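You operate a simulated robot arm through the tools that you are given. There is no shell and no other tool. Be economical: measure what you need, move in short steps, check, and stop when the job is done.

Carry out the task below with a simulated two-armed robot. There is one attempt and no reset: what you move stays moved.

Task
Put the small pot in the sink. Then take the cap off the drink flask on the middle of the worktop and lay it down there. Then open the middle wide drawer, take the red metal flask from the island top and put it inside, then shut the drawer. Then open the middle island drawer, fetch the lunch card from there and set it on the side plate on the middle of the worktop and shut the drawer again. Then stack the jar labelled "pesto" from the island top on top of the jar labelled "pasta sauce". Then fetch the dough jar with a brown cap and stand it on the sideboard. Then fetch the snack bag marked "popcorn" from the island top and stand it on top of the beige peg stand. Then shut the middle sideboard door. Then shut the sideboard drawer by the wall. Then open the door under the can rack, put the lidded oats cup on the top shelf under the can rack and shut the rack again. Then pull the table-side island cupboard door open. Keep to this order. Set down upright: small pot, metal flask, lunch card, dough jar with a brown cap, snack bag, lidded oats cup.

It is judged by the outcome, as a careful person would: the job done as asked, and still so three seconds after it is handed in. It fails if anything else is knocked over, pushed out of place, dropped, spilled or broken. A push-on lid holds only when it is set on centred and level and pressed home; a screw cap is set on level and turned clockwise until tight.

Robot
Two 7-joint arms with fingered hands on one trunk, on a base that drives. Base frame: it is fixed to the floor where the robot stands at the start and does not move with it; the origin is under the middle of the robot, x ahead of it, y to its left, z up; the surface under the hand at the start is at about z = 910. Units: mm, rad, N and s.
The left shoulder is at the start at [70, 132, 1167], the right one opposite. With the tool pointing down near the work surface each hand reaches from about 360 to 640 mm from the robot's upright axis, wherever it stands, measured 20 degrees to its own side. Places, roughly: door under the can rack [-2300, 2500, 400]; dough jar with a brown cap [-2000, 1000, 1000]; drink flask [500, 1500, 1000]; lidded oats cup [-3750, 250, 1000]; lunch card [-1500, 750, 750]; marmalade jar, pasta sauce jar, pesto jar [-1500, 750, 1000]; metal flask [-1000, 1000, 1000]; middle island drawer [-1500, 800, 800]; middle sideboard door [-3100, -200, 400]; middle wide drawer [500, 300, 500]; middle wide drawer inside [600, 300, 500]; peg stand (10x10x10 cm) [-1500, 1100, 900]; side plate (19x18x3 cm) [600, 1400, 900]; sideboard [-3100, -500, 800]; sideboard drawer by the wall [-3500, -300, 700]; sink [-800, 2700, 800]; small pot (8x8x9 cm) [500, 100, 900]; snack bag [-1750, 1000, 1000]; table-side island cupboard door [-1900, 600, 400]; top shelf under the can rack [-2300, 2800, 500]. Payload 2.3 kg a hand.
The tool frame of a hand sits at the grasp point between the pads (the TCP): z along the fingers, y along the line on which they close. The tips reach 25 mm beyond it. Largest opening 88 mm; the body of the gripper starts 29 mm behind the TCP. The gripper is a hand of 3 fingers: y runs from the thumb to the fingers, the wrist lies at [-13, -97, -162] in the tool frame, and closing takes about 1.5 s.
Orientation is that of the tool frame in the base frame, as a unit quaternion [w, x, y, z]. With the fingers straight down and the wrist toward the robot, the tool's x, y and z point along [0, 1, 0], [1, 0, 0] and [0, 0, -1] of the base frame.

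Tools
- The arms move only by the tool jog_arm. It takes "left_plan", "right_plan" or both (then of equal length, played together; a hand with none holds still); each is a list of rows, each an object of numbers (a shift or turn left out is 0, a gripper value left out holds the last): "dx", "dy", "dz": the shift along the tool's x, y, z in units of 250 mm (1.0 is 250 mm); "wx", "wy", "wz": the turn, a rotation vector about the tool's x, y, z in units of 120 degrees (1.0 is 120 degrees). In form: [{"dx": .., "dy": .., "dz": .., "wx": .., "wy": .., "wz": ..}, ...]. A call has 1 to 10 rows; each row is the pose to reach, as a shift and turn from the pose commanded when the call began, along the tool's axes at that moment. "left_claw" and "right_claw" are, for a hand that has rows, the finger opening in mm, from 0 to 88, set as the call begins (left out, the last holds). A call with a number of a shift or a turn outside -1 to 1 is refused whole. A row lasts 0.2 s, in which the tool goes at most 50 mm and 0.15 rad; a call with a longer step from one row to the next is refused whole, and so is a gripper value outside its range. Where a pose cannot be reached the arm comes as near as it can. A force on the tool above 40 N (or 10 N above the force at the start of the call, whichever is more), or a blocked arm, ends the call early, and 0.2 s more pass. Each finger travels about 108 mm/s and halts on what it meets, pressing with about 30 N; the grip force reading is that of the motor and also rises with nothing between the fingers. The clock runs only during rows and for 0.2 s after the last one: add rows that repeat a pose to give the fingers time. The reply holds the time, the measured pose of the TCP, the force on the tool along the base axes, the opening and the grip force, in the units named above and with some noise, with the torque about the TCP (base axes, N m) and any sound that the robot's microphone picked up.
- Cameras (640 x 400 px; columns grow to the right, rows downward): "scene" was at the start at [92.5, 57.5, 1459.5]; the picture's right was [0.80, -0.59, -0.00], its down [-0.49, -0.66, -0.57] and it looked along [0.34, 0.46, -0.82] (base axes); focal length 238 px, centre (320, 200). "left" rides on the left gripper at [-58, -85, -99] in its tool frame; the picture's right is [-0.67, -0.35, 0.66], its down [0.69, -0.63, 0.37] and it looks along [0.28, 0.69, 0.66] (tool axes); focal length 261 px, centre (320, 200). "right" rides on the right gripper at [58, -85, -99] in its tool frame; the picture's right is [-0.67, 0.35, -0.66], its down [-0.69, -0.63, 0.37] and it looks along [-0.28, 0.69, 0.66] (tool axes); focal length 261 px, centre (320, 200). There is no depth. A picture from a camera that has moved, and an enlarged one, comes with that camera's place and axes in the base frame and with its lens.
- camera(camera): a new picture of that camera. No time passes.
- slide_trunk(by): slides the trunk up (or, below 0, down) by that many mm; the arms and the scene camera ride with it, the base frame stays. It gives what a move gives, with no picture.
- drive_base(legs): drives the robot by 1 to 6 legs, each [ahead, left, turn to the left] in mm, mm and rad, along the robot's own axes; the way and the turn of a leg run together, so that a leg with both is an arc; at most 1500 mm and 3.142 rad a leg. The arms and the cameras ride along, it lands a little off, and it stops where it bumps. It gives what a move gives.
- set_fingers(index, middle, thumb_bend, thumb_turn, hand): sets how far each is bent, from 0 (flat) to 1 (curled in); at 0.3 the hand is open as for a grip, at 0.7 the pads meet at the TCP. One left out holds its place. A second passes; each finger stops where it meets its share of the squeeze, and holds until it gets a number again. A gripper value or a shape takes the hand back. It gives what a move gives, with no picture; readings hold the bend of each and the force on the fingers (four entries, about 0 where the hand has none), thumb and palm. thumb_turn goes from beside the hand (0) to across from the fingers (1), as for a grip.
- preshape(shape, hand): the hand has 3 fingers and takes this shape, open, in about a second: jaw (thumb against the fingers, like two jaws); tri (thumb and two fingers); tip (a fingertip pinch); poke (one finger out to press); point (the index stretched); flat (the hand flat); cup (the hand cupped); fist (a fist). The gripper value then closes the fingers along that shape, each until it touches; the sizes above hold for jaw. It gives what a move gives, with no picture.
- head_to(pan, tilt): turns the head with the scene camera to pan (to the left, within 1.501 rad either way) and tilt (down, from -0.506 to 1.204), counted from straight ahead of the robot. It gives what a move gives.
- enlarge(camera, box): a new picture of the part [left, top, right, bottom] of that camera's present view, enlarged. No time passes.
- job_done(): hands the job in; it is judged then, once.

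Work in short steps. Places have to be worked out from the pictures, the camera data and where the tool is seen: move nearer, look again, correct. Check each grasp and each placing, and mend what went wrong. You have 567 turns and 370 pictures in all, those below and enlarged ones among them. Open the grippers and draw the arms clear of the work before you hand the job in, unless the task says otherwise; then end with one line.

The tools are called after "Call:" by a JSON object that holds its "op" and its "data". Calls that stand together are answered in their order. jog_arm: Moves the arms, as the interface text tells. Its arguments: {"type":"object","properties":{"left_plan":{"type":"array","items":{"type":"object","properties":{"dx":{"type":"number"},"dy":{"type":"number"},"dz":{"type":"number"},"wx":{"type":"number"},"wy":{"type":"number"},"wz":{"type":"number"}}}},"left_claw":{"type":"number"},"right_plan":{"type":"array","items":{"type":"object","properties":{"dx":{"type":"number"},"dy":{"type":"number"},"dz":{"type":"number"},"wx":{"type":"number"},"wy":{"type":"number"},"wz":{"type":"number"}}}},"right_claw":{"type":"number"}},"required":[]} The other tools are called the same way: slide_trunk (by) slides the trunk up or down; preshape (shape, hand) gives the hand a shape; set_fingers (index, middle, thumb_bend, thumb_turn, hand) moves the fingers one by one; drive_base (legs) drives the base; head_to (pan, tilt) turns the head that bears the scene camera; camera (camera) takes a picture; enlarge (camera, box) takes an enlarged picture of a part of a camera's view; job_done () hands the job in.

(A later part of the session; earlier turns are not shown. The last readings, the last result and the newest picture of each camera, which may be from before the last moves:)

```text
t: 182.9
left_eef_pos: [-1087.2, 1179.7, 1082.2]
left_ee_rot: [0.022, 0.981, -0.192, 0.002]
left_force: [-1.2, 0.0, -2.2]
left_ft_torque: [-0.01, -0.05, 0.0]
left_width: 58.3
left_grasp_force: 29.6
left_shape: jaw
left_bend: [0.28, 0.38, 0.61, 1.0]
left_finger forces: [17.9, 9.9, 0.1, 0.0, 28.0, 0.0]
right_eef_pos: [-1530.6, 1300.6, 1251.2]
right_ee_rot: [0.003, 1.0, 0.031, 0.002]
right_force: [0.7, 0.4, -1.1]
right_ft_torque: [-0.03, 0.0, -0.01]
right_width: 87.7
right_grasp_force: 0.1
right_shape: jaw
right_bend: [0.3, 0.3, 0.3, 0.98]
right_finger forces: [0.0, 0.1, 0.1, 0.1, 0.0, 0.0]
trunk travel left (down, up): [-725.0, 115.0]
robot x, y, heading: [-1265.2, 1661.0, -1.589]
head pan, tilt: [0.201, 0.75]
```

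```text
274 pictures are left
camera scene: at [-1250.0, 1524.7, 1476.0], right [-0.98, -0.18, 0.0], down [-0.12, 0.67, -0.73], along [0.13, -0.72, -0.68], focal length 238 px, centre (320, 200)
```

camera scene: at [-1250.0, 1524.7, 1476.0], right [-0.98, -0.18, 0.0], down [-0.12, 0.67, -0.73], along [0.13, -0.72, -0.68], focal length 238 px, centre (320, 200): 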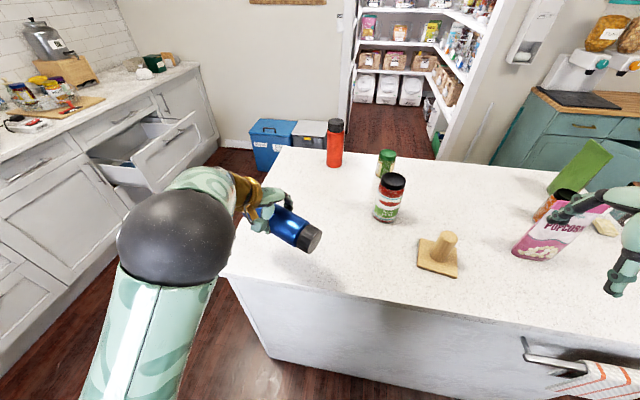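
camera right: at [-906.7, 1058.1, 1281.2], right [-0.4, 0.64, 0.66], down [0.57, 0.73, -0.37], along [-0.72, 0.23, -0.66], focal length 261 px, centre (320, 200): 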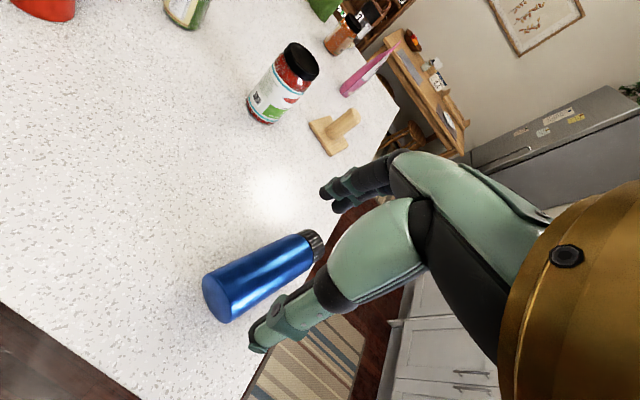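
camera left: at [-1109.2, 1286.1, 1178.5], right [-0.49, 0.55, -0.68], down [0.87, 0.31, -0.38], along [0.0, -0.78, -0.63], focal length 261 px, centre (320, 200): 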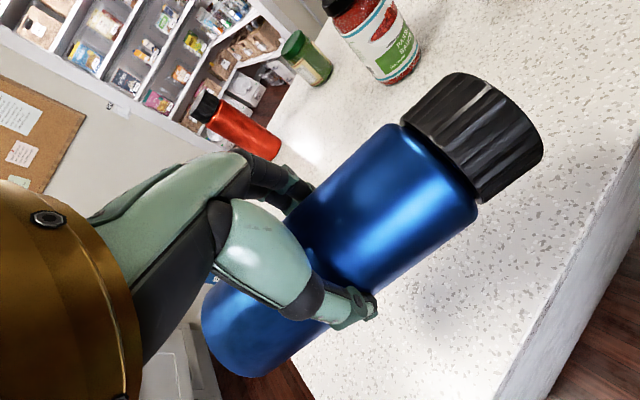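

Held. I drive so the hand is over the flask's original spot (≈[−985, 1114]), then turn it upright.

Call:
{"op": "drive_base", "data": {"legs": [[66, 102, 0]]}}

Call:
{"op": "jog_arm", "data": {"left_plan": [{"wy": -0.07}, {"wy": -0.14}, {"wy": -0.21}, {"wy": -0.28}, {"wy": -0.35}, {"wy": -0.42}, {"wy": -0.49}, {"wy": -0.56}, {"wy": -0.63}, {"wy": -0.7}]}}

Call:
{"op": "camera", "data": {"camera": "left"}}

Call:
{"op": "camera", "data": {"camera": "scene"}}

```text
t: 184.2
left_eef_pos: [-990.2, 1114.7, 1083.1]
left_ee_rot: [0.023, 0.981, -0.194, 0.003]
left_force: [-0.5, -0.1, -3.4]
left_ft_torque: [-0.03, -0.04, 0.03]
left_width: 58.5
left_grasp_force: 30.1
left_shape: jaw
left_bend: [0.28, 0.38, 0.61, 1.0]
left_finger forces: [17.9, 9.9, 0.1, 0.0, 28.1, 0.1]
right_eef_pos: [-1432.9, 1236.4, 1251.7]
right_ee_rot: [0.003, 1.0, 0.03, 0.003]
right_force: [-0.3, 0.4, -0.2]
right_ft_torque: [0.02, -0.01, 0.04]
right_width: 87.8
right_grasp_force: 0.2
right_shape: jaw
right_bend: [0.3, 0.3, 0.3, 0.98]
right_finger forces: [0.0, 0.0, 0.1, 0.0, 0.0, 0.0]
trunk travel left (down, up): [-725.0, 115.0]
robot x, y, heading: [-1161.0, 1592.0, -1.586]
head pan, tilt: [0.201, 0.75]
```

```text
t: 186.4
left_eef_pos: [-985.9, 1113.2, 1082.4]
left_ee_rot: [-0.113, 0.729, -0.159, -0.657]
left_force: [-0.7, 0.5, -3.0]
left_ft_torque: [-0.05, -0.05, -0.02]
left_width: 58.1
left_grasp_force: 30.1
left_shape: jaw
left_bend: [0.28, 0.38, 0.61, 1.0]
left_finger forces: [17.7, 11.0, 0.1, 0.0, 29.0, 0.0]
right_eef_pos: [-1428.9, 1232.8, 1251.7]
right_ee_rot: [0.003, 1.0, 0.03, 0.001]
right_force: [-1.0, 0.0, 0.4]
right_ft_torque: [-0.01, -0.02, 0.0]
right_width: 87.8
right_grasp_force: 0.0
right_shape: jaw
right_bend: [0.3, 0.3, 0.3, 0.98]
right_finger forces: [0.0, 0.0, 0.0, 0.0, 0.1, 0.1]
trunk travel left (down, up): [-725.0, 115.0]
robot x, y, heading: [-1161.1, 1589.2, -1.593]
head pan, tilt: [0.201, 0.75]
```

```text
273 pictures are left
camera left: at [-868.5, 1159.7, 1148.4], right [-0.53, 0.62, 0.58], down [-0.04, 0.66, -0.75], along [-0.85, -0.42, -0.33], focal length 261 px, centre (320, 200)
```

left: 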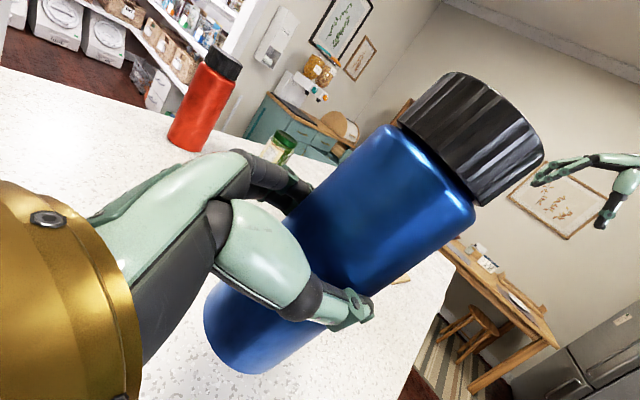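

```text
272 pictures are left
camera scene: at [-1148.4, 1456.9, 1476.0], right [-0.98, -0.18, 0.0], down [-0.12, 0.67, -0.73], along [0.13, -0.72, -0.68], focal length 238 px, centre (320, 200)
```

scene: 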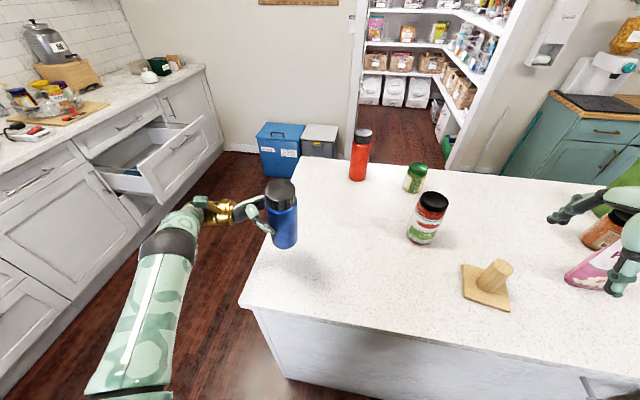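

Call:
{"op": "jog_arm", "data": {"left_plan": [{"wy": -0.025}, {"wy": -0.05}, {"wy": -0.05}]}}

Call:
{"op": "camera", "data": {"camera": "left"}}

Call:
{"op": "enlarge", "data": {"camera": "scene", "box": [200, 150, 360, 270]}}

```text
t: 187.2
left_eef_pos: [-987.9, 1112.1, 1082.0]
left_ee_rot: [-0.122, 0.695, -0.152, -0.693]
left_force: [0.0, -0.2, -3.3]
left_ft_torque: [0.02, -0.07, 0.01]
left_width: 58.3
left_grasp_force: 29.6
left_shape: jaw
left_bend: [0.28, 0.38, 0.61, 1.0]
left_finger forces: [17.8, 10.9, 0.0, 0.0, 28.8, 0.1]
right_eef_pos: [-1430.8, 1233.9, 1251.9]
right_ee_rot: [0.003, 1.0, 0.03, 0.001]
right_force: [-0.1, 0.0, -1.3]
right_ft_torque: [0.0, -0.02, -0.02]
right_width: 87.6
right_grasp_force: 0.1
right_shape: jaw
right_bend: [0.3, 0.3, 0.3, 0.98]
right_finger forces: [0.0, 0.1, 0.0, 0.0, 0.1, 0.0]
trunk travel left (down, up): [-725.0, 115.0]
robot x, y, heading: [-1159.3, 1587.6, -1.591]
head pan, tilt: [0.201, 0.75]
```

```text
271 pictures are left
camera left: at [-863.5, 1156.6, 1138.7], right [-0.47, 0.6, 0.65], down [-0.1, 0.69, -0.72], along [-0.88, -0.4, -0.26], focal length 261 px, centre (320, 200)
```

left: 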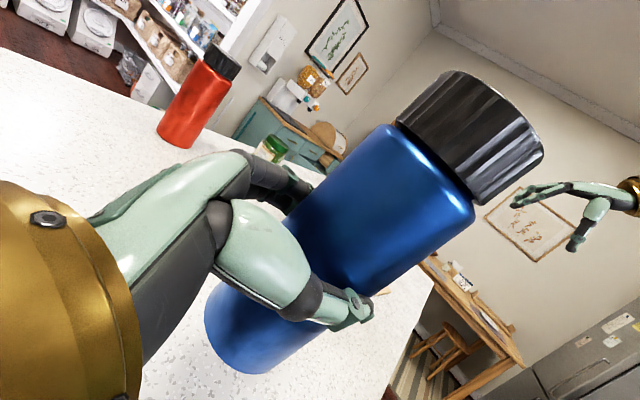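

```text
3.33 times, centred on (280, 210) of scene
camera zoom: at [-1149.2, 1457.5, 1476.0], right [-0.98, -0.18, 0.0], down [-0.12, 0.67, -0.73], along [0.13, -0.72, -0.68], focal length 792 px, centre (453, 167)
```

zoom: 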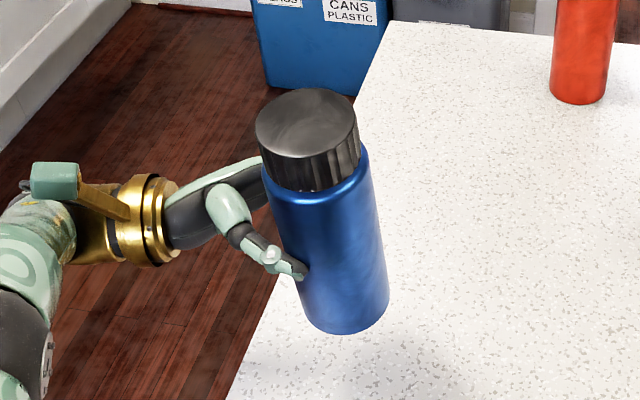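

The flask leans ~3.6° past vertical; I turn back 3.6° and lower.

Call:
{"op": "jog_arm", "data": {"left_plan": [{"wy": 0.03, "dx": 0.08}, {"wy": 0.03, "dx": 0.2}, {"wy": 0.03, "dx": 0.3}, {"wy": 0.03, "dx": 0.3}]}}

Call:
{"op": "enlarge", "data": {"camera": "scene", "box": [200, 170, 360, 290]}}

Call:
{"op": "camera", "data": {"camera": "left"}}

```text
t: 188.2
left_eef_pos: [-988.8, 1114.6, 1011.9]
left_ee_rot: [-0.117, 0.716, -0.156, -0.671]
left_force: [0.5, -0.3, -3.2]
left_ft_torque: [-0.04, -0.08, 0.02]
left_width: 58.1
left_grasp_force: 29.9
left_shape: jaw
left_bend: [0.28, 0.38, 0.61, 1.0]
left_finger forces: [17.6, 10.9, 0.0, 0.0, 28.9, 0.0]
left hand out of reach, approached as far as the arm can: row 3, 4
right_eef_pos: [-1430.4, 1233.9, 1251.7]
right_ee_rot: [0.003, 1.0, 0.03, 0.002]
right_force: [0.4, 0.2, -1.3]
right_ft_torque: [-0.02, 0.0, 0.03]
right_width: 87.6
right_grasp_force: 0.1
right_shape: jaw
right_bend: [0.3, 0.3, 0.3, 0.98]
right_finger forces: [0.0, 0.0, 0.1, 0.0, 0.1, 0.1]
trunk travel left (down, up): [-725.0, 115.0]
robot x, y, heading: [-1161.0, 1591.1, -1.59]
head pan, tilt: [0.201, 0.75]
```

```text
3.33 times, centred on (280, 230) of scene
camera zoom: at [-1149.5, 1457.5, 1476.0], right [-0.98, -0.18, 0.0], down [-0.12, 0.67, -0.73], along [0.13, -0.72, -0.68], focal length 792 px, centre (453, 100)
```

zoom: 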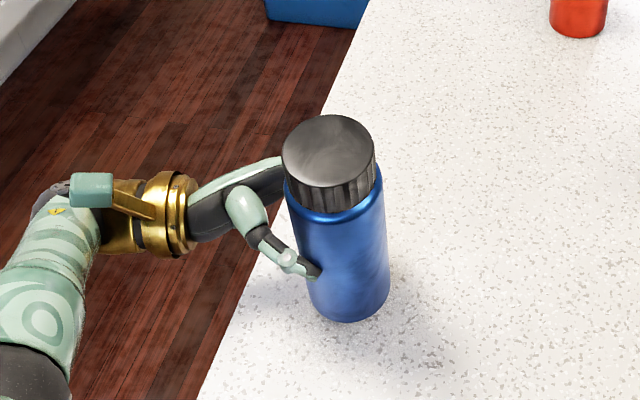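

```text
268 pictures are left
camera left: at [-868.4, 1161.4, 1074.4], right [-0.51, 0.61, 0.6], down [-0.06, 0.67, -0.74], along [-0.86, -0.41, -0.3], focal length 261 px, centre (320, 200)
```

left: 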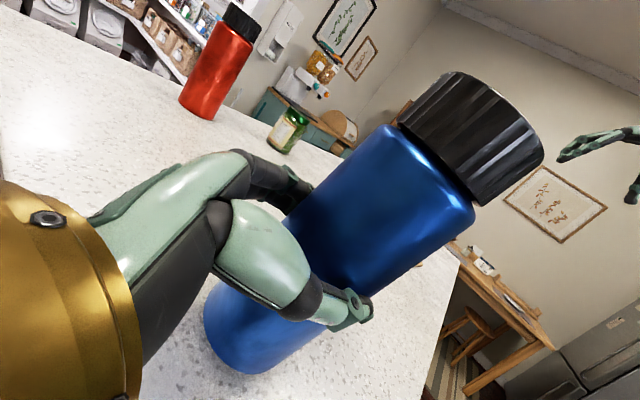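

Upright now; the arm is at its lower limit, so I lower with the trunk.

Call:
{"op": "slide_trunk", "data": {"by": -14}}

Call:
{"op": "enlarge", "data": {"camera": "scene", "box": [200, 170, 360, 290]}}

```text
t: 188.8
left_eef_pos: [-988.5, 1115.7, 997.7]
left_ee_rot: [-0.117, 0.716, -0.157, -0.67]
left_force: [-0.9, -0.9, -2.8]
left_ft_torque: [-0.03, -0.05, -0.02]
left_width: 58.2
left_grasp_force: 29.9
left_shape: jaw
left_bend: [0.28, 0.38, 0.61, 1.0]
left_finger forces: [17.7, 10.8, 0.1, 0.1, 28.7, 0.0]
right_eef_pos: [-1430.2, 1234.9, 1238.2]
right_ee_rot: [0.002, 1.0, 0.03, 0.002]
right_force: [-0.6, -0.4, -0.2]
right_ft_torque: [-0.04, -0.01, 0.01]
right_width: 87.5
right_grasp_force: 0.1
right_shape: jaw
right_bend: [0.3, 0.3, 0.3, 0.98]
right_finger forces: [0.0, 0.1, 0.1, 0.0, 0.0, 0.0]
trunk travel left (down, up): [-711.0, 129.0]
robot x, y, heading: [-1161.5, 1592.1, -1.588]
head pan, tilt: [0.201, 0.75]
```

```text
3.33 times, centred on (280, 230) of scene
camera zoom: at [-1149.2, 1457.4, 1461.9], right [-0.98, -0.18, 0.0], down [-0.12, 0.67, -0.73], along [0.13, -0.72, -0.68], focal length 792 px, centre (453, 100)
```

zoom: 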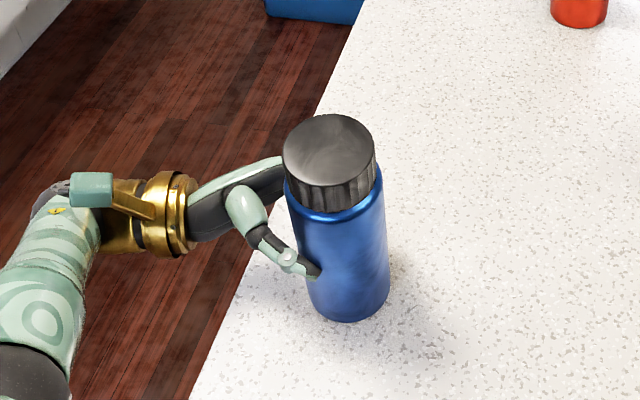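

Call:
{"op": "slide_trunk", "data": {"by": -4}}

Call:
{"op": "slide_trunk", "data": {"by": -3}}

```text
t: 189.3
left_eef_pos: [-989.9, 1115.4, 995.4]
left_ee_rot: [-0.116, 0.716, -0.158, -0.67]
left_force: [0.5, -3.9, 6.9]
left_ft_torque: [-0.05, 0.17, 0.07]
left_width: 57.8
left_grasp_force: 29.8
left_shape: jaw
left_bend: [0.28, 0.38, 0.61, 0.99]
left_finger forces: [19.8, 11.5, 0.0, 0.1, 26.8, 0.0]
right_eef_pos: [-1431.0, 1234.6, 1234.9]
right_ee_rot: [0.002, 1.0, 0.029, 0.002]
right_force: [-0.2, 0.2, 0.1]
right_ft_torque: [0.0, 0.0, -0.02]
right_width: 87.5
right_grasp_force: 0.1
right_shape: jaw
right_bend: [0.3, 0.3, 0.3, 0.98]
right_finger forces: [0.0, 0.0, 0.0, 0.1, 0.1, 0.0]
trunk travel left (down, up): [-707.0, 133.0]
robot x, y, heading: [-1164.0, 1591.8, -1.592]
head pan, tilt: [0.201, 0.75]
```

```text
t: 189.8
left_eef_pos: [-987.1, 1115.6, 991.9]
left_ee_rot: [-0.116, 0.716, -0.157, -0.67]
left_force: [2.2, -3.3, 6.9]
left_ft_torque: [0.09, 0.11, 0.01]
left_width: 57.6
left_grasp_force: 29.8
left_shape: jaw
left_bend: [0.28, 0.38, 0.62, 0.97]
left_finger forces: [20.2, 9.2, 0.0, 0.0, 27.7, 0.0]
right_eef_pos: [-1430.6, 1234.9, 1230.4]
right_ee_rot: [0.003, 1.0, 0.031, 0.002]
right_force: [-0.2, -0.1, 0.4]
right_ft_torque: [-0.03, 0.04, -0.01]
right_width: 87.8
right_grasp_force: 0.1
right_shape: jaw
right_bend: [0.3, 0.3, 0.3, 0.98]
right_finger forces: [0.0, 0.0, 0.0, 0.0, 0.0, 0.1]
trunk travel left (down, up): [-704.0, 136.0]
robot x, y, heading: [-1163.9, 1591.2, -1.593]
head pan, tilt: [0.201, 0.75]
```

Contact is made. I open the hand and withdraw along its fingers.

Call:
{"op": "jog_arm", "data": {"left_plan": [{}, {}, {}, {}, {}], "left_claw": 88}}

Call:
{"op": "enlarge", "data": {"camera": "scene", "box": [200, 170, 360, 290]}}

```text
t: 191.1
left_eef_pos: [-988.3, 1116.0, 991.0]
left_ee_rot: [-0.116, 0.716, -0.157, -0.67]
left_force: [0.3, 0.0, -0.1]
left_ft_torque: [0.03, 0.01, 0.02]
left_width: 87.5
left_grasp_force: 0.0
left_shape: jaw
left_bend: [0.3, 0.3, 0.3, 0.98]
left_finger forces: [0.1, 0.1, 0.0, 0.1, 0.0, 0.1]
right_eef_pos: [-1430.4, 1234.4, 1230.7]
right_ee_rot: [0.002, 1.0, 0.03, 0.002]
right_force: [-0.6, 0.4, -0.7]
right_ft_torque: [-0.02, -0.05, -0.01]
right_width: 87.7
right_grasp_force: 0.1
right_shape: jaw
right_bend: [0.3, 0.3, 0.3, 0.98]
right_finger forces: [0.0, 0.1, 0.0, 0.0, 0.1, 0.0]
trunk travel left (down, up): [-704.0, 136.0]
robot x, y, heading: [-1164.3, 1592.8, -1.591]
head pan, tilt: [0.201, 0.75]
```

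```text
3.33 times, centred on (280, 230) of scene
camera zoom: at [-1149.5, 1458.1, 1455.1], right [-0.98, -0.18, 0.0], down [-0.12, 0.67, -0.73], along [0.13, -0.72, -0.68], focal length 792 px, centre (453, 100)
```

zoom: 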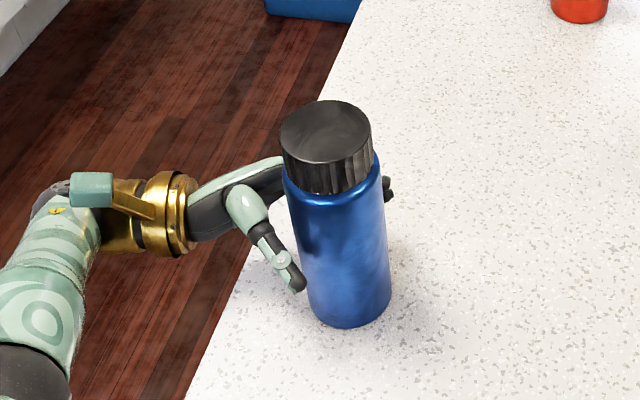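

Call:
{"op": "jog_arm", "data": {"left_plan": [{"dy": 0.016}, {"dy": 0.016, "dz": -0.08}, {"dy": 0.016, "dz": -0.2}, {"dy": 0.016, "dz": -0.36}, {"dy": 0.016, "dz": -0.5}]}}

Call:
{"op": "camera", "data": {"camera": "scene"}}

```text
t: 192.2
left_eef_pos: [-939.9, 1130.8, 1021.0]
left_ee_rot: [-0.116, 0.716, -0.157, -0.67]
left_force: [0.0, -0.5, 0.1]
left_ft_torque: [-0.02, 0.0, 0.02]
left_width: 87.7
left_grasp_force: 0.1
left_shape: jaw
left_bend: [0.3, 0.3, 0.3, 0.98]
left_finger forces: [0.0, 0.0, 0.0, 0.0, 0.0, 0.0]
left hand out of reach, approached as far as the arm can: row 2, 3, 4, 5
right_eef_pos: [-1430.5, 1233.8, 1230.4]
right_ee_rot: [0.003, 1.0, 0.03, 0.003]
right_force: [0.5, 0.4, -0.2]
right_ft_torque: [0.01, 0.01, 0.01]
right_width: 87.6
right_grasp_force: 0.0
right_shape: jaw
right_bend: [0.3, 0.3, 0.3, 0.98]
right_finger forces: [0.1, 0.1, 0.0, 0.0, 0.1, 0.0]
trunk travel left (down, up): [-704.0, 136.0]
robot x, y, heading: [-1159.4, 1588.0, -1.586]
head pan, tilt: [0.201, 0.75]
```

```text
265 pictures are left
camera scene: at [-1149.3, 1458.2, 1455.1], right [-0.98, -0.18, 0.0], down [-0.12, 0.67, -0.73], along [0.13, -0.72, -0.68], focal length 238 px, centre (320, 200)
```

scene: 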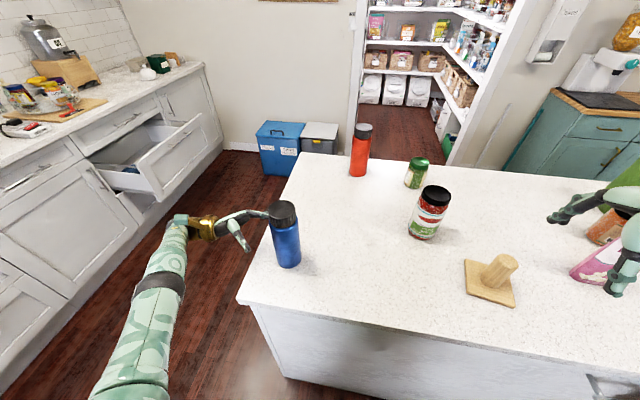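

The arm is at its limit; I use the base to draw the hand clear (left and slightly ahead), then back off.

Call:
{"op": "drive_base", "data": {"legs": [[35, 90, 0], [0, 150, 0]]}}

Call:
{"op": "camera", "data": {"camera": "scene"}}

```text
t: 194.3
left_eef_pos: [-706.1, 1090.6, 1021.5]
left_ee_rot: [-0.117, 0.717, -0.156, -0.669]
left_force: [0.0, 0.4, 0.4]
left_ft_torque: [0.0, 0.01, -0.01]
left_width: 87.9
left_grasp_force: 0.1
left_shape: jaw
left_bend: [0.3, 0.3, 0.3, 0.98]
left_finger forces: [0.1, 0.0, 0.0, 0.0, 0.0, 0.0]
right_eef_pos: [-1197.5, 1196.3, 1231.1]
right_ee_rot: [0.003, 1.0, 0.029, 0.003]
right_force: [-0.3, 0.0, -0.6]
right_ft_torque: [0.02, -0.02, 0.01]
right_width: 87.6
right_grasp_force: 0.1
right_shape: jaw
right_bend: [0.3, 0.3, 0.3, 0.98]
right_finger forces: [0.0, 0.1, 0.0, 0.0, 0.0, 0.1]
trunk travel left (down, up): [-704.0, 136.0]
robot x, y, heading: [-930.4, 1553.8, -1.59]
head pan, tilt: [0.201, 0.75]
```

```text
264 pictures are left
camera scene: at [-916.5, 1418.4, 1455.1], right [-0.98, -0.18, 0.0], down [-0.12, 0.67, -0.73], along [0.13, -0.72, -0.68], focal length 238 px, centre (320, 200)
```

scene: 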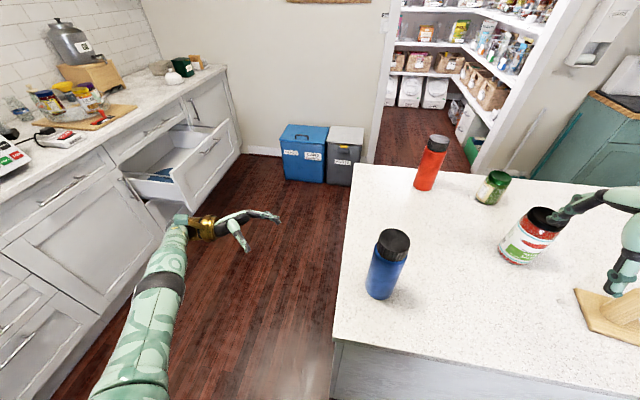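

Blue flask stands upright again about where it was. I restore the left hand (turn back, raise) before moving on, keeping hands well above object heights.

Call:
{"op": "jog_arm", "data": {"left_plan": [{"wy": 0.07, "dx": -0.04}, {"wy": 0.14, "dx": -0.08}, {"wy": 0.21, "dx": -0.12}, {"wy": 0.28, "dx": -0.16}, {"wy": 0.35, "dx": -0.2}, {"wy": 0.42, "dx": -0.24}, {"wy": 0.49, "dx": -0.28}, {"wy": 0.56, "dx": -0.32}, {"wy": 0.63, "dx": -0.36}, {"wy": 0.7, "dx": -0.4}]}}

Call:
{"op": "jog_arm", "data": {"left_plan": [{"wy": 0.02, "wz": -0.06, "dx": -0.1, "dy": -0.1}, {"wy": 0.02, "wz": -0.12, "dx": -0.2, "dy": -0.2}, {"wy": 0.02, "wz": -0.18, "dx": -0.3, "dy": -0.2}]}}

Call:
{"op": "slide_trunk", "data": {"by": 21}}

Call:
{"op": "drive_base", "data": {"legs": [[0, 530, 0], [0, 0, -1.551]]}}

```text
t: 196.5
left_eef_pos: [-684.5, 1008.8, 1151.8]
left_ee_rot: [0.001, 0.976, -0.196, -0.091]
left_force: [-0.2, -0.3, 0.1]
left_ft_torque: [0.01, -0.02, -0.03]
left_width: 87.6
left_grasp_force: 0.1
left_shape: jaw
left_bend: [0.3, 0.3, 0.3, 0.97]
left_finger forces: [0.0, 0.0, 0.0, 0.0, 0.0, 0.0]
left hand out of reach, approached as far as the arm can: row 1, 2, 3, 4, 5, 6, 7, 8, 9, 10
right_eef_pos: [-1196.5, 1195.1, 1231.2]
right_ee_rot: [0.003, 1.0, 0.029, 0.003]
right_force: [0.0, 0.5, 0.0]
right_ft_torque: [0.03, 0.02, 0.03]
right_width: 87.5
right_grasp_force: 0.1
right_shape: jaw
right_bend: [0.3, 0.3, 0.3, 0.98]
right_finger forces: [0.0, 0.0, 0.1, 0.0, 0.0, 0.1]
trunk travel left (down, up): [-704.0, 136.0]
robot x, y, heading: [-930.1, 1547.4, -1.585]
head pan, tilt: [0.201, 0.75]
```

```text
t: 197.3
left_eef_pos: [-709.1, 1010.0, 1207.3]
left_ee_rot: [-0.011, 0.997, -0.012, -0.072]
left_force: [0.1, 0.7, -0.3]
left_ft_torque: [0.04, 0.03, -0.02]
left_width: 87.8
left_grasp_force: 0.0
left_shape: jaw
left_bend: [0.3, 0.3, 0.3, 0.98]
left_finger forces: [0.1, 0.1, 0.0, 0.1, 0.1, 0.1]
left hand out of reach, approached as far as the arm can: row 1, 2, 3
right_eef_pos: [-1194.4, 1194.7, 1231.7]
right_ee_rot: [0.003, 1.0, 0.029, 0.002]
right_force: [0.6, -0.5, -0.3]
right_ft_torque: [-0.02, -0.02, 0.01]
right_width: 87.5
right_grasp_force: 0.0
right_shape: jaw
right_bend: [0.3, 0.3, 0.3, 0.98]
right_finger forces: [0.1, 0.0, 0.0, 0.0, 0.1, 0.1]
trunk travel left (down, up): [-704.0, 136.0]
robot x, y, heading: [-927.0, 1551.7, -1.592]
head pan, tilt: [0.201, 0.75]
```

```text
t: 198.0
left_eef_pos: [-707.6, 1009.7, 1228.1]
left_ee_rot: [-0.011, 0.997, -0.013, -0.072]
left_force: [-0.2, 0.5, -0.1]
left_ft_torque: [0.03, 0.0, 0.01]
left_width: 87.9
left_grasp_force: 0.0
left_shape: jaw
left_bend: [0.3, 0.3, 0.3, 0.98]
left_finger forces: [0.1, 0.0, 0.0, 0.0, 0.1, 0.0]
right_eef_pos: [-1194.3, 1195.1, 1251.3]
right_ee_rot: [0.003, 1.0, 0.03, 0.002]
right_force: [1.2, -0.4, -0.8]
right_ft_torque: [-0.02, -0.01, 0.01]
right_width: 87.8
right_grasp_force: 0.0
right_shape: jaw
right_bend: [0.3, 0.3, 0.3, 0.98]
right_finger forces: [0.0, 0.0, 0.1, 0.0, 0.0, 0.0]
trunk travel left (down, up): [-725.0, 115.0]
robot x, y, heading: [-926.3, 1553.4, -1.587]
head pan, tilt: [0.201, 0.75]
```

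```text
t: 204.9
left_eef_pos: [-937.1, 1315.3, 1227.4]
left_ee_rot: [0.059, -0.699, 0.712, 0.043]
left_force: [0.4, -0.5, 0.0]
left_ft_torque: [-0.01, 0.0, -0.03]
left_width: 87.8
left_grasp_force: 0.0
left_shape: jaw
left_bend: [0.3, 0.3, 0.3, 0.98]
left_finger forces: [0.0, 0.1, 0.0, 0.1, 0.1, 0.0]
right_eef_pos: [-757.4, 1804.0, 1252.7]
right_ee_rot: [0.003, 0.731, -0.682, -0.001]
right_force: [-0.2, 0.3, 0.2]
right_ft_torque: [0.03, 0.01, -0.02]
right_width: 87.7
right_grasp_force: 0.0
right_shape: jaw
right_bend: [0.3, 0.3, 0.3, 0.98]
right_finger forces: [0.0, 0.0, 0.0, 0.1, 0.0, 0.0]
trunk travel left (down, up): [-725.0, 115.0]
robot x, y, heading: [-397.5, 1538.6, 3.132]
head pan, tilt: [0.201, 0.75]
```

Hands are high now (tips above 1200). I drive to the island's south part.

Call:
{"op": "drive_base", "data": {"legs": [[0, 960, 0]]}}

Call:
{"op": "head_to", "data": {"pan": -0.1, "tilt": 0.7}}

Call:
{"op": "camera", "data": {"camera": "scene"}}

```text
t: 209.9
left_eef_pos: [-931.7, 346.1, 1228.5]
left_ee_rot: [-0.059, 0.707, -0.704, -0.043]
left_force: [0.2, 0.0, 0.2]
left_ft_torque: [-0.03, 0.0, -0.01]
left_width: 87.6
left_grasp_force: 0.0
left_shape: jaw
left_bend: [0.3, 0.3, 0.3, 0.98]
left_finger forces: [0.1, 0.0, 0.0, 0.0, 0.1, 0.0]
right_eef_pos: [-762.3, 837.6, 1251.1]
right_ee_rot: [0.004, 0.739, -0.674, 0.0]
right_force: [0.6, -0.9, -0.5]
right_ft_torque: [0.01, -0.03, 0.0]
right_width: 87.5
right_grasp_force: 0.1
right_shape: jaw
right_bend: [0.3, 0.3, 0.3, 0.98]
right_finger forces: [0.0, 0.2, 0.0, 0.0, 0.0, 0.0]
trunk travel left (down, up): [-725.0, 115.0]
robot x, y, heading: [-400.3, 579.7, -3.132]
head pan, tilt: [0.201, 0.75]
```

```text
t: 210.7
left_eef_pos: [-932.4, 344.9, 1227.8]
left_ee_rot: [-0.058, 0.706, -0.704, -0.043]
left_force: [0.2, -0.6, -0.2]
left_ft_torque: [0.01, -0.01, 0.02]
left_width: 87.9
left_grasp_force: 0.1
left_shape: jaw
left_bend: [0.3, 0.3, 0.3, 0.98]
left_finger forces: [0.0, 0.0, 0.0, 0.0, 0.1, 0.1]
right_eef_pos: [-762.5, 838.0, 1251.4]
right_ee_rot: [0.002, 0.738, -0.675, -0.001]
right_force: [0.4, -0.4, 0.2]
right_ft_torque: [0.0, -0.01, -0.05]
right_width: 87.7
right_grasp_force: 0.1
right_shape: jaw
right_bend: [0.3, 0.3, 0.3, 0.98]
right_finger forces: [0.1, 0.0, 0.0, 0.0, 0.0, 0.0]
trunk travel left (down, up): [-725.0, 115.0]
robot x, y, heading: [-398.0, 576.7, -3.132]
head pan, tilt: [-0.099, 0.7]
```

```text
263 pictures are left
camera scene: at [-533.9, 586.0, 1480.3], right [0.09, 1.0, 0.0], down [0.64, -0.06, -0.76], along [-0.76, 0.07, -0.64], focal length 238 px, centre (320, 200)
```

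scene: 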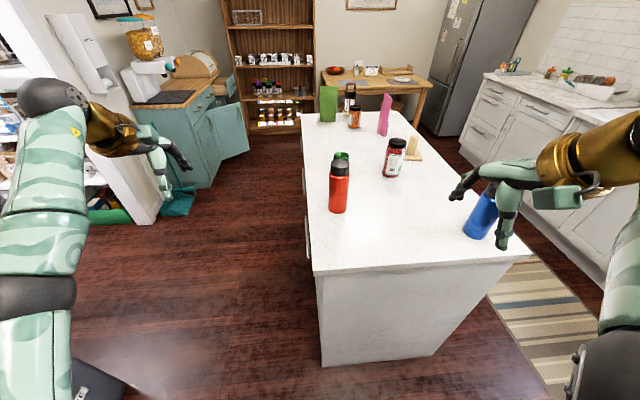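

Red flask at about [−1157, 707], top z≈1098. I drive up close and look from the right camera.

Call:
{"op": "drive_base", "data": {"legs": [[185, 0, 0]]}}

Call:
{"op": "camera", "data": {"camera": "right"}}

Call:
{"op": "enlarge", "data": {"camera": "scene", "box": [260, 140, 460, 265]}}

```text
t: 212.2
left_eef_pos: [-1117.3, 345.0, 1229.8]
left_ee_rot: [-0.057, 0.706, -0.705, -0.045]
left_force: [0.3, -0.5, -0.4]
left_ft_torque: [0.01, 0.01, -0.01]
left_width: 87.6
left_grasp_force: 0.0
left_shape: jaw
left_bend: [0.3, 0.3, 0.3, 0.98]
left_finger forces: [0.0, 0.0, 0.0, 0.0, 0.0, 0.0]
right_eef_pos: [-944.6, 836.1, 1252.7]
right_ee_rot: [0.005, 0.738, -0.675, -0.002]
right_force: [0.1, -0.8, -0.2]
right_ft_torque: [0.0, 0.04, 0.0]
right_width: 87.8
right_grasp_force: 0.1
right_shape: jaw
right_bend: [0.3, 0.3, 0.3, 0.98]
right_finger forces: [0.0, 0.1, 0.1, 0.1, 0.0, 0.0]
trunk travel left (down, up): [-725.0, 115.0]
robot x, y, heading: [-586.3, 577.7, -3.131]
head pan, tilt: [-0.099, 0.7]
```

```text
262 pictures are left
camera right: at [-855.2, 787.5, 1351.3], right [-0.4, 0.64, 0.66], down [0.56, 0.74, -0.37], along [-0.72, 0.22, -0.66], focal length 261 px, centre (320, 200)
```

right: 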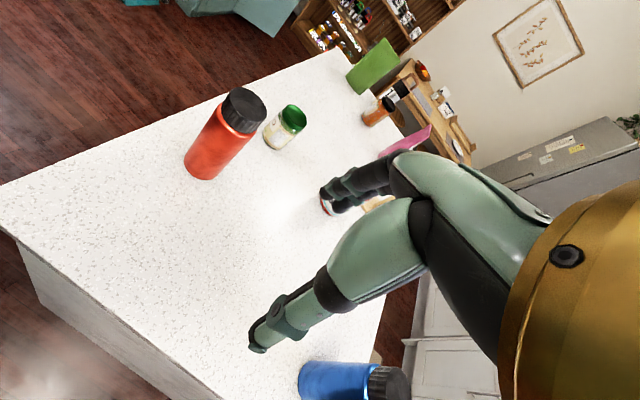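

```text
3.20 times, centred on (360, 202) of scene
camera zoom: at [-717.4, 584.9, 1480.8], right [0.09, 1.0, 0.0], down [0.64, -0.06, -0.77], along [-0.76, 0.07, -0.64], focal length 760 px, centre (192, 192)
```

zoom: 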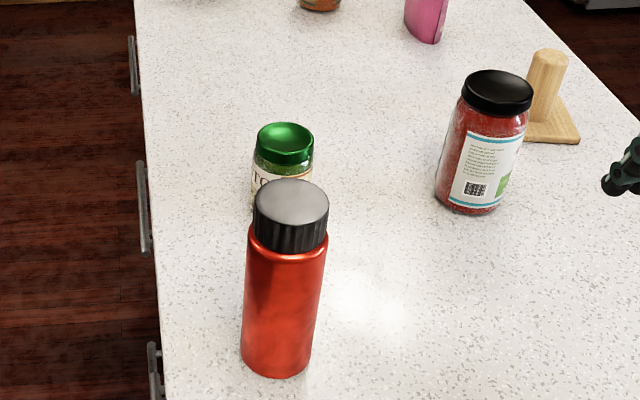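

Flask confirmed at [−1155, 705]. I bring the right hand above it.

Call:
{"op": "jog_arm", "data": {"right_plan": [{"dx": 0.075, "dy": 0.147, "dz": 0.04}, {"dx": 0.15, "dy": 0.294, "dz": 0.08}, {"dx": 0.225, "dy": 0.441, "dz": 0.14}, {"dx": 0.3, "dy": 0.588, "dz": 0.2}, {"dx": 0.375, "dy": 0.735, "dz": 0.28}, {"dx": 0.451, "dy": 0.87, "dz": 0.36}, {"dx": 0.451, "dy": 0.884, "dz": 0.38}]}}

Call:
{"op": "camera", "data": {"camera": "right"}}

```text
t: 213.8
left_eef_pos: [-1119.4, 344.8, 1227.6]
left_ee_rot: [-0.058, 0.705, -0.705, -0.044]
left_force: [0.3, -0.4, 0.2]
left_ft_torque: [-0.02, -0.03, 0.0]
left_width: 88.1
left_grasp_force: 0.1
left_shape: jaw
left_bend: [0.3, 0.3, 0.3, 0.98]
left_finger forces: [0.1, 0.1, 0.0, 0.0, 0.0, 0.1]
right_eef_pos: [-1158.7, 702.3, 1158.8]
right_ee_rot: [0.004, 0.737, -0.676, -0.001]
right_force: [-0.5, -0.5, -0.4]
right_ft_torque: [-0.01, -0.02, 0.03]
right_width: 87.4
right_grasp_force: 0.0
right_shape: jaw
right_bend: [0.3, 0.3, 0.3, 0.98]
right_finger forces: [0.0, 0.1, 0.0, 0.1, 0.1, 0.0]
trunk travel left (down, up): [-725.0, 115.0]
robot x, y, heading: [-585.7, 579.1, -3.129]
head pan, tilt: [-0.099, 0.7]
```

```text
260 pictures are left
camera right: at [-1069.8, 655.4, 1256.7], right [-0.4, 0.64, 0.65], down [0.57, 0.73, -0.37], along [-0.72, 0.22, -0.66], focal length 261 px, centre (320, 200)
```

right: 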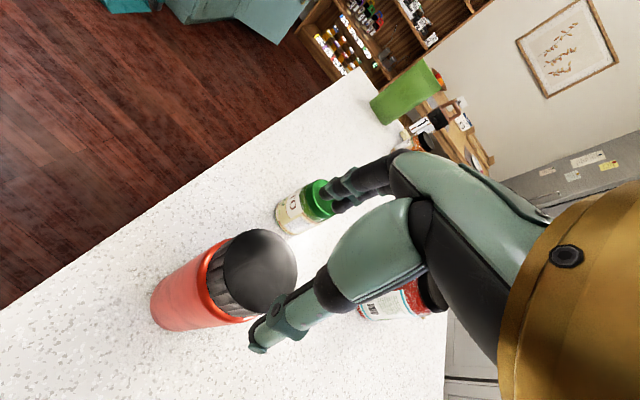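

Cap centre ≈[−1151, 703]; I adjust 6 mm, descend to z≈1083 and close.

Call:
{"op": "jog_arm", "data": {"right_plan": [{"dy": -0.026, "dz": 0.1}, {"dy": -0.026, "dz": 0.2}, {"dy": -0.026, "dz": 0.3}, {"dy": -0.026, "dz": 0.3}]}}

Call:
{"op": "jog_arm", "data": {"right_plan": [{}, {}, {}, {}, {}, {}, {}], "right_claw": 35}}

Call:
{"op": "camera", "data": {"camera": "right"}}

```text
t: 214.8
left_eef_pos: [-1119.2, 344.8, 1227.9]
left_ee_rot: [-0.058, 0.706, -0.705, -0.044]
left_force: [0.0, -0.6, 0.6]
left_ft_torque: [-0.02, -0.03, -0.01]
left_width: 87.9
left_grasp_force: 0.1
left_shape: jaw
left_bend: [0.3, 0.3, 0.3, 0.98]
left_finger forces: [0.0, 0.1, 0.1, 0.1, 0.0, 0.0]
right_eef_pos: [-1152.4, 703.9, 1082.6]
right_ee_rot: [0.004, 0.738, -0.675, -0.001]
right_force: [-0.4, 0.1, 0.8]
right_ft_torque: [-0.02, 0.04, 0.02]
right_width: 87.9
right_grasp_force: 0.0
right_shape: jaw
right_bend: [0.3, 0.3, 0.3, 0.98]
right_finger forces: [1.3, 0.1, 0.0, 0.0, 0.1, 0.0]
trunk travel left (down, up): [-725.0, 115.0]
robot x, y, heading: [-583.9, 578.6, -3.136]
head pan, tilt: [-0.099, 0.7]
```

```text
t: 216.4
left_eef_pos: [-1118.9, 344.3, 1228.9]
left_ee_rot: [-0.057, 0.706, -0.705, -0.044]
left_force: [-0.1, -0.6, 0.1]
left_ft_torque: [0.0, 0.0, 0.02]
left_width: 87.8
left_grasp_force: 0.1
left_shape: jaw
left_bend: [0.3, 0.3, 0.3, 0.98]
left_finger forces: [0.0, 0.1, 0.1, 0.0, 0.1, 0.1]
right_eef_pos: [-1151.0, 703.0, 1083.6]
right_ee_rot: [0.004, 0.737, -0.675, -0.002]
right_force: [1.1, 1.5, 6.7]
right_ft_torque: [0.0, -0.42, -0.02]
right_width: 56.5
right_grasp_force: 30.3
right_shape: jaw
right_bend: [0.28, 0.4, 0.62, 1.0]
right_finger forces: [17.6, 9.1, 0.0, 0.0, 25.5, 0.1]
trunk travel left (down, up): [-725.0, 115.0]
robot x, y, heading: [-586.7, 579.2, -3.136]
head pan, tilt: [-0.099, 0.7]
```

```text
259 pictures are left
camera right: at [-1060.9, 655.8, 1182.5], right [-0.4, 0.64, 0.66], down [0.56, 0.74, -0.37], along [-0.72, 0.22, -0.66], focal length 261 px, centre (320, 200)
```

right: 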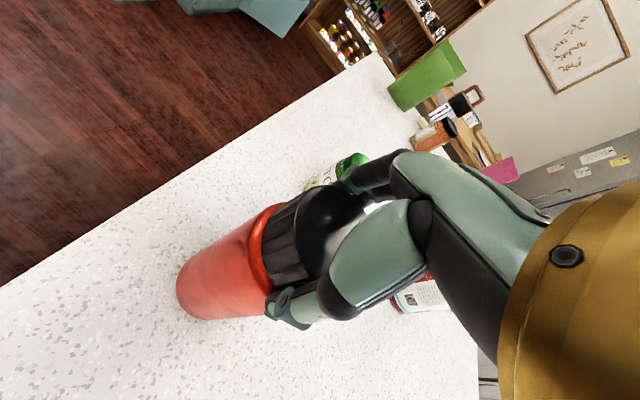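

Gripped. I lift straight up 70 mm.

Call:
{"op": "jog_arm", "data": {"right_plan": [{"dz": -0.06}, {"dz": -0.16}, {"dz": -0.28}, {"dz": -0.4}, {"dz": -0.4}]}}

Call:
{"op": "camera", "data": {"camera": "right"}}

Call:
{"op": "camera", "data": {"camera": "scene"}}

```text
t: 217.6
left_eef_pos: [-1121.2, 344.1, 1226.3]
left_ee_rot: [-0.057, 0.706, -0.705, -0.044]
left_force: [0.3, -0.8, -0.9]
left_ft_torque: [0.01, -0.02, 0.0]
left_width: 87.9
left_grasp_force: 0.1
left_shape: jaw
left_bend: [0.3, 0.3, 0.3, 0.98]
left_finger forces: [0.0, 0.0, 0.0, 0.0, 0.0, 0.0]
right_eef_pos: [-1152.8, 705.2, 1181.3]
right_ee_rot: [0.004, 0.738, -0.675, 0.0]
right_force: [0.0, -0.7, -2.5]
right_ft_torque: [0.0, -0.06, 0.0]
right_width: 54.2
right_grasp_force: 29.7
right_shape: jaw
right_bend: [0.29, 0.4, 0.64, 1.0]
right_finger forces: [18.9, 9.3, 0.0, 0.0, 32.4, 0.1]
trunk travel left (down, up): [-725.0, 115.0]
robot x, y, heading: [-582.1, 580.7, -3.132]
head pan, tilt: [-0.099, 0.7]
```

```text
258 pictures are left
camera right: at [-1062.8, 657.0, 1279.7], right [-0.4, 0.64, 0.65], down [0.57, 0.74, -0.37], along [-0.72, 0.22, -0.66], focal length 261 px, centre (320, 200)
```

right: 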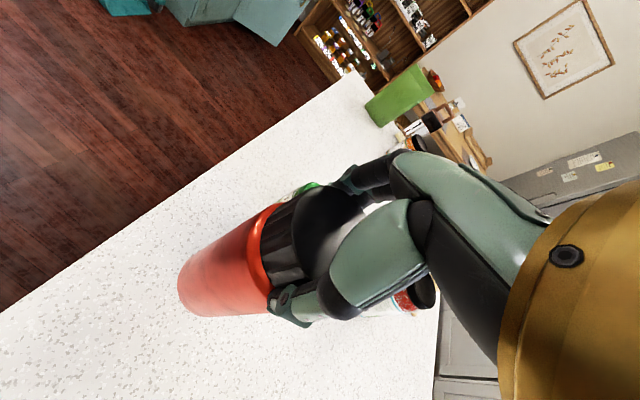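

```text
257 pictures are left
camera scene: at [-722.7, 585.1, 1480.2], right [0.09, 1.0, 0.0], down [0.64, -0.06, -0.76], along [-0.76, 0.07, -0.65], focal length 238 px, centre (320, 200)
```

scene: 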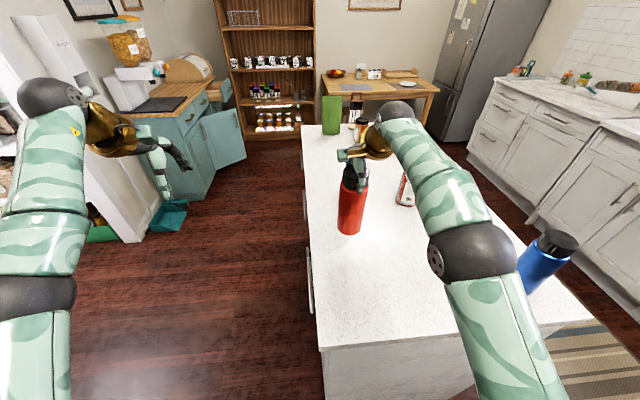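

Flask held. I back off 80 mm, turn left half a turn to face the open drawer.

Call:
{"op": "drive_base", "data": {"legs": [[-80, 0, 0], [0, 0, 1.571], [0, 0, 1.54]]}}

Call:
{"op": "head_to", "data": {"pan": -0.2, "tilt": 0.75}}

Call:
{"op": "camera", "data": {"camera": "scene"}}

```text
t: 226.3
left_eef_pos: [35.2, 802.8, 1226.6]
left_ee_rot: [0.042, 0.71, 0.7, -0.058]
left_force: [-0.2, 0.9, -0.5]
left_ft_torque: [-0.01, 0.0, 0.02]
left_width: 87.9
left_grasp_force: 0.0
left_shape: jaw
left_bend: [0.3, 0.3, 0.3, 0.98]
left_finger forces: [0.0, 0.0, 0.0, 0.1, 0.0, 0.0]
right_eef_pos: [60.4, 441.3, 1180.8]
right_ee_rot: [0.0, 0.682, 0.732, 0.004]
right_force: [0.1, -0.5, -3.0]
right_ft_torque: [-0.02, 0.03, 0.02]
right_width: 54.3
right_grasp_force: 30.1
right_shape: jaw
right_bend: [0.29, 0.4, 0.64, 1.0]
right_finger forces: [18.5, 8.6, 0.0, 0.1, 29.7, 0.0]
trunk travel left (down, up): [-725.0, 115.0]
robot x, y, heading: [-507.3, 576.2, -0.009]
head pan, tilt: [-0.099, 0.7]
```

```text
t: 227.0
left_eef_pos: [33.3, 802.4, 1227.6]
left_ee_rot: [0.043, 0.71, 0.7, -0.058]
left_force: [0.9, 0.3, -0.4]
left_ft_torque: [0.02, 0.0, 0.01]
left_width: 87.6
left_grasp_force: 0.0
left_shape: jaw
left_bend: [0.3, 0.3, 0.3, 0.98]
left_finger forces: [0.1, 0.0, 0.0, 0.0, 0.1, 0.1]
right_eef_pos: [59.2, 441.1, 1180.6]
right_ee_rot: [0.0, 0.682, 0.731, 0.003]
right_force: [-0.1, -0.5, -2.7]
right_ft_torque: [-0.01, -0.01, -0.03]
right_width: 54.3
right_grasp_force: 29.9
right_shape: jaw
right_bend: [0.29, 0.4, 0.64, 1.0]
right_finger forces: [18.5, 8.8, 0.0, 0.1, 29.7, 0.0]
trunk travel left (down, up): [-725.0, 115.0]
robot x, y, heading: [-503.4, 580.4, -0.009]
head pan, tilt: [-0.201, 0.75]
```

```text
256 pictures are left
camera scene: at [-372.7, 560.4, 1476.0], right [-0.21, -0.98, 0.0], down [-0.67, 0.14, -0.73], along [0.71, -0.15, -0.68], focal length 238 px, centre (320, 200)
```

scene: 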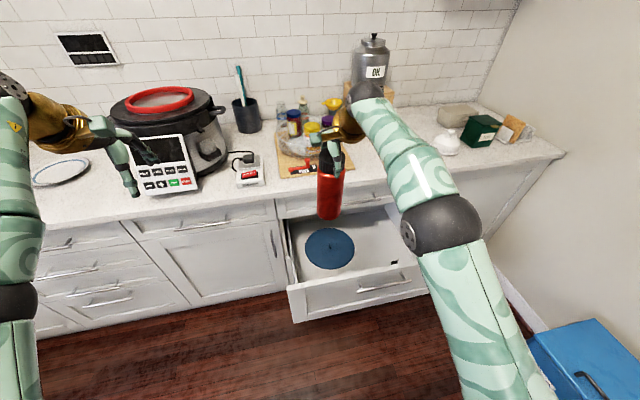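

The drawer holds a blue plate around (318, 362); free space is at right-front. I move so the flask is over ≈(150, 160).

Call:
{"op": "drive_base", "data": {"legs": [[95, -282, 0]]}}

Call:
{"op": "slide_trunk", "data": {"by": -300}}

Call:
{"op": "camera", "data": {"camera": "scene"}}

Call:
{"op": "camera", "data": {"camera": "right"}}

```text
t: 229.0
left_eef_pos: [126.1, 524.7, 1226.8]
left_ee_rot: [0.044, 0.71, 0.7, -0.059]
left_force: [0.1, 0.6, -0.4]
left_ft_torque: [-0.05, -0.03, 0.01]
left_width: 87.8
left_grasp_force: 0.1
left_shape: jaw
left_bend: [0.3, 0.3, 0.3, 0.98]
left_finger forces: [0.0, 0.0, 0.0, 0.0, 0.0, 0.1]
right_eef_pos: [152.4, 163.4, 1182.0]
right_ee_rot: [0.001, 0.683, 0.731, 0.002]
right_force: [-0.4, 0.2, -3.7]
right_ft_torque: [-0.06, 0.01, -0.03]
right_width: 54.2
right_grasp_force: 30.0
right_shape: jaw
right_bend: [0.29, 0.4, 0.64, 1.0]
right_finger forces: [18.4, 8.7, 0.1, 0.0, 29.7, 0.0]
trunk travel left (down, up): [-725.0, 115.0]
robot x, y, heading: [-410.6, 300.4, -0.007]
head pan, tilt: [-0.201, 0.75]
```

```text
t: 232.0
left_eef_pos: [128.0, 523.6, 927.7]
left_ee_rot: [0.042, 0.71, 0.701, -0.059]
left_force: [0.2, 0.3, 0.4]
left_ft_torque: [0.01, 0.0, 0.03]
left_width: 87.9
left_grasp_force: 0.0
left_shape: jaw
left_bend: [0.3, 0.3, 0.3, 0.98]
left_finger forces: [0.0, 0.1, 0.0, 0.0, 0.1, 0.0]
right_eef_pos: [152.9, 162.7, 879.3]
right_ee_rot: [-0.001, 0.682, 0.731, 0.003]
right_force: [-0.7, 0.7, -3.8]
right_ft_torque: [-0.03, 0.01, 0.04]
right_width: 54.2
right_grasp_force: 29.3
right_shape: jaw
right_bend: [0.29, 0.4, 0.64, 1.0]
right_finger forces: [18.6, 8.7, 0.1, 0.1, 30.1, 0.1]
trunk travel left (down, up): [-425.0, 415.0]
robot x, y, heading: [-413.3, 300.6, -0.008]
head pan, tilt: [-0.201, 0.75]
```

```text
255 pictures are left
camera scene: at [-279.7, 280.8, 1176.0], right [-0.21, -0.98, 0.0], down [-0.67, 0.14, -0.73], along [0.71, -0.15, -0.68], focal length 238 px, centre (320, 200)
```

scene: 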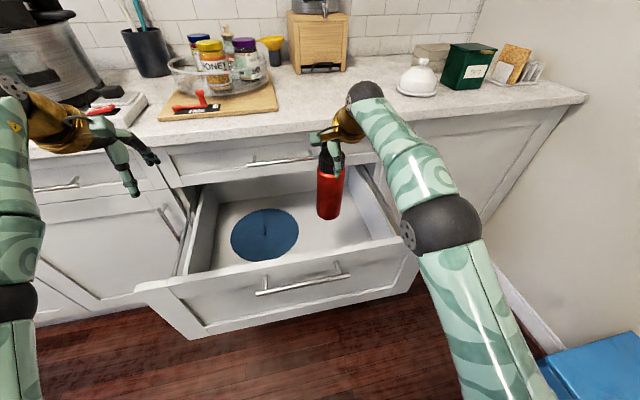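

```text
254 pictures are left
camera right: at [62.7, 215.3, 979.5], right [0.39, -0.65, 0.65], down [-0.58, -0.73, -0.37], along [0.72, -0.23, -0.66], focal length 261 px, centre (320, 200)
```

right: 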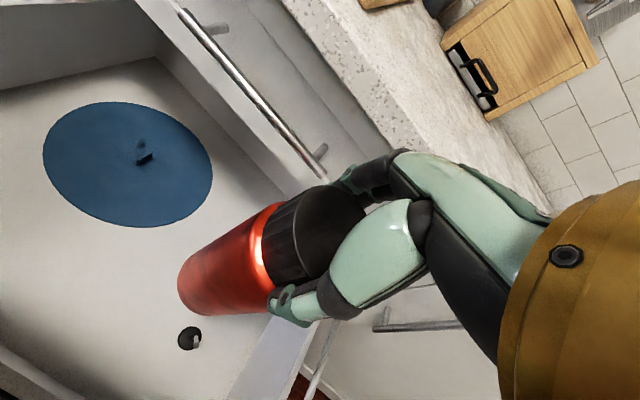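

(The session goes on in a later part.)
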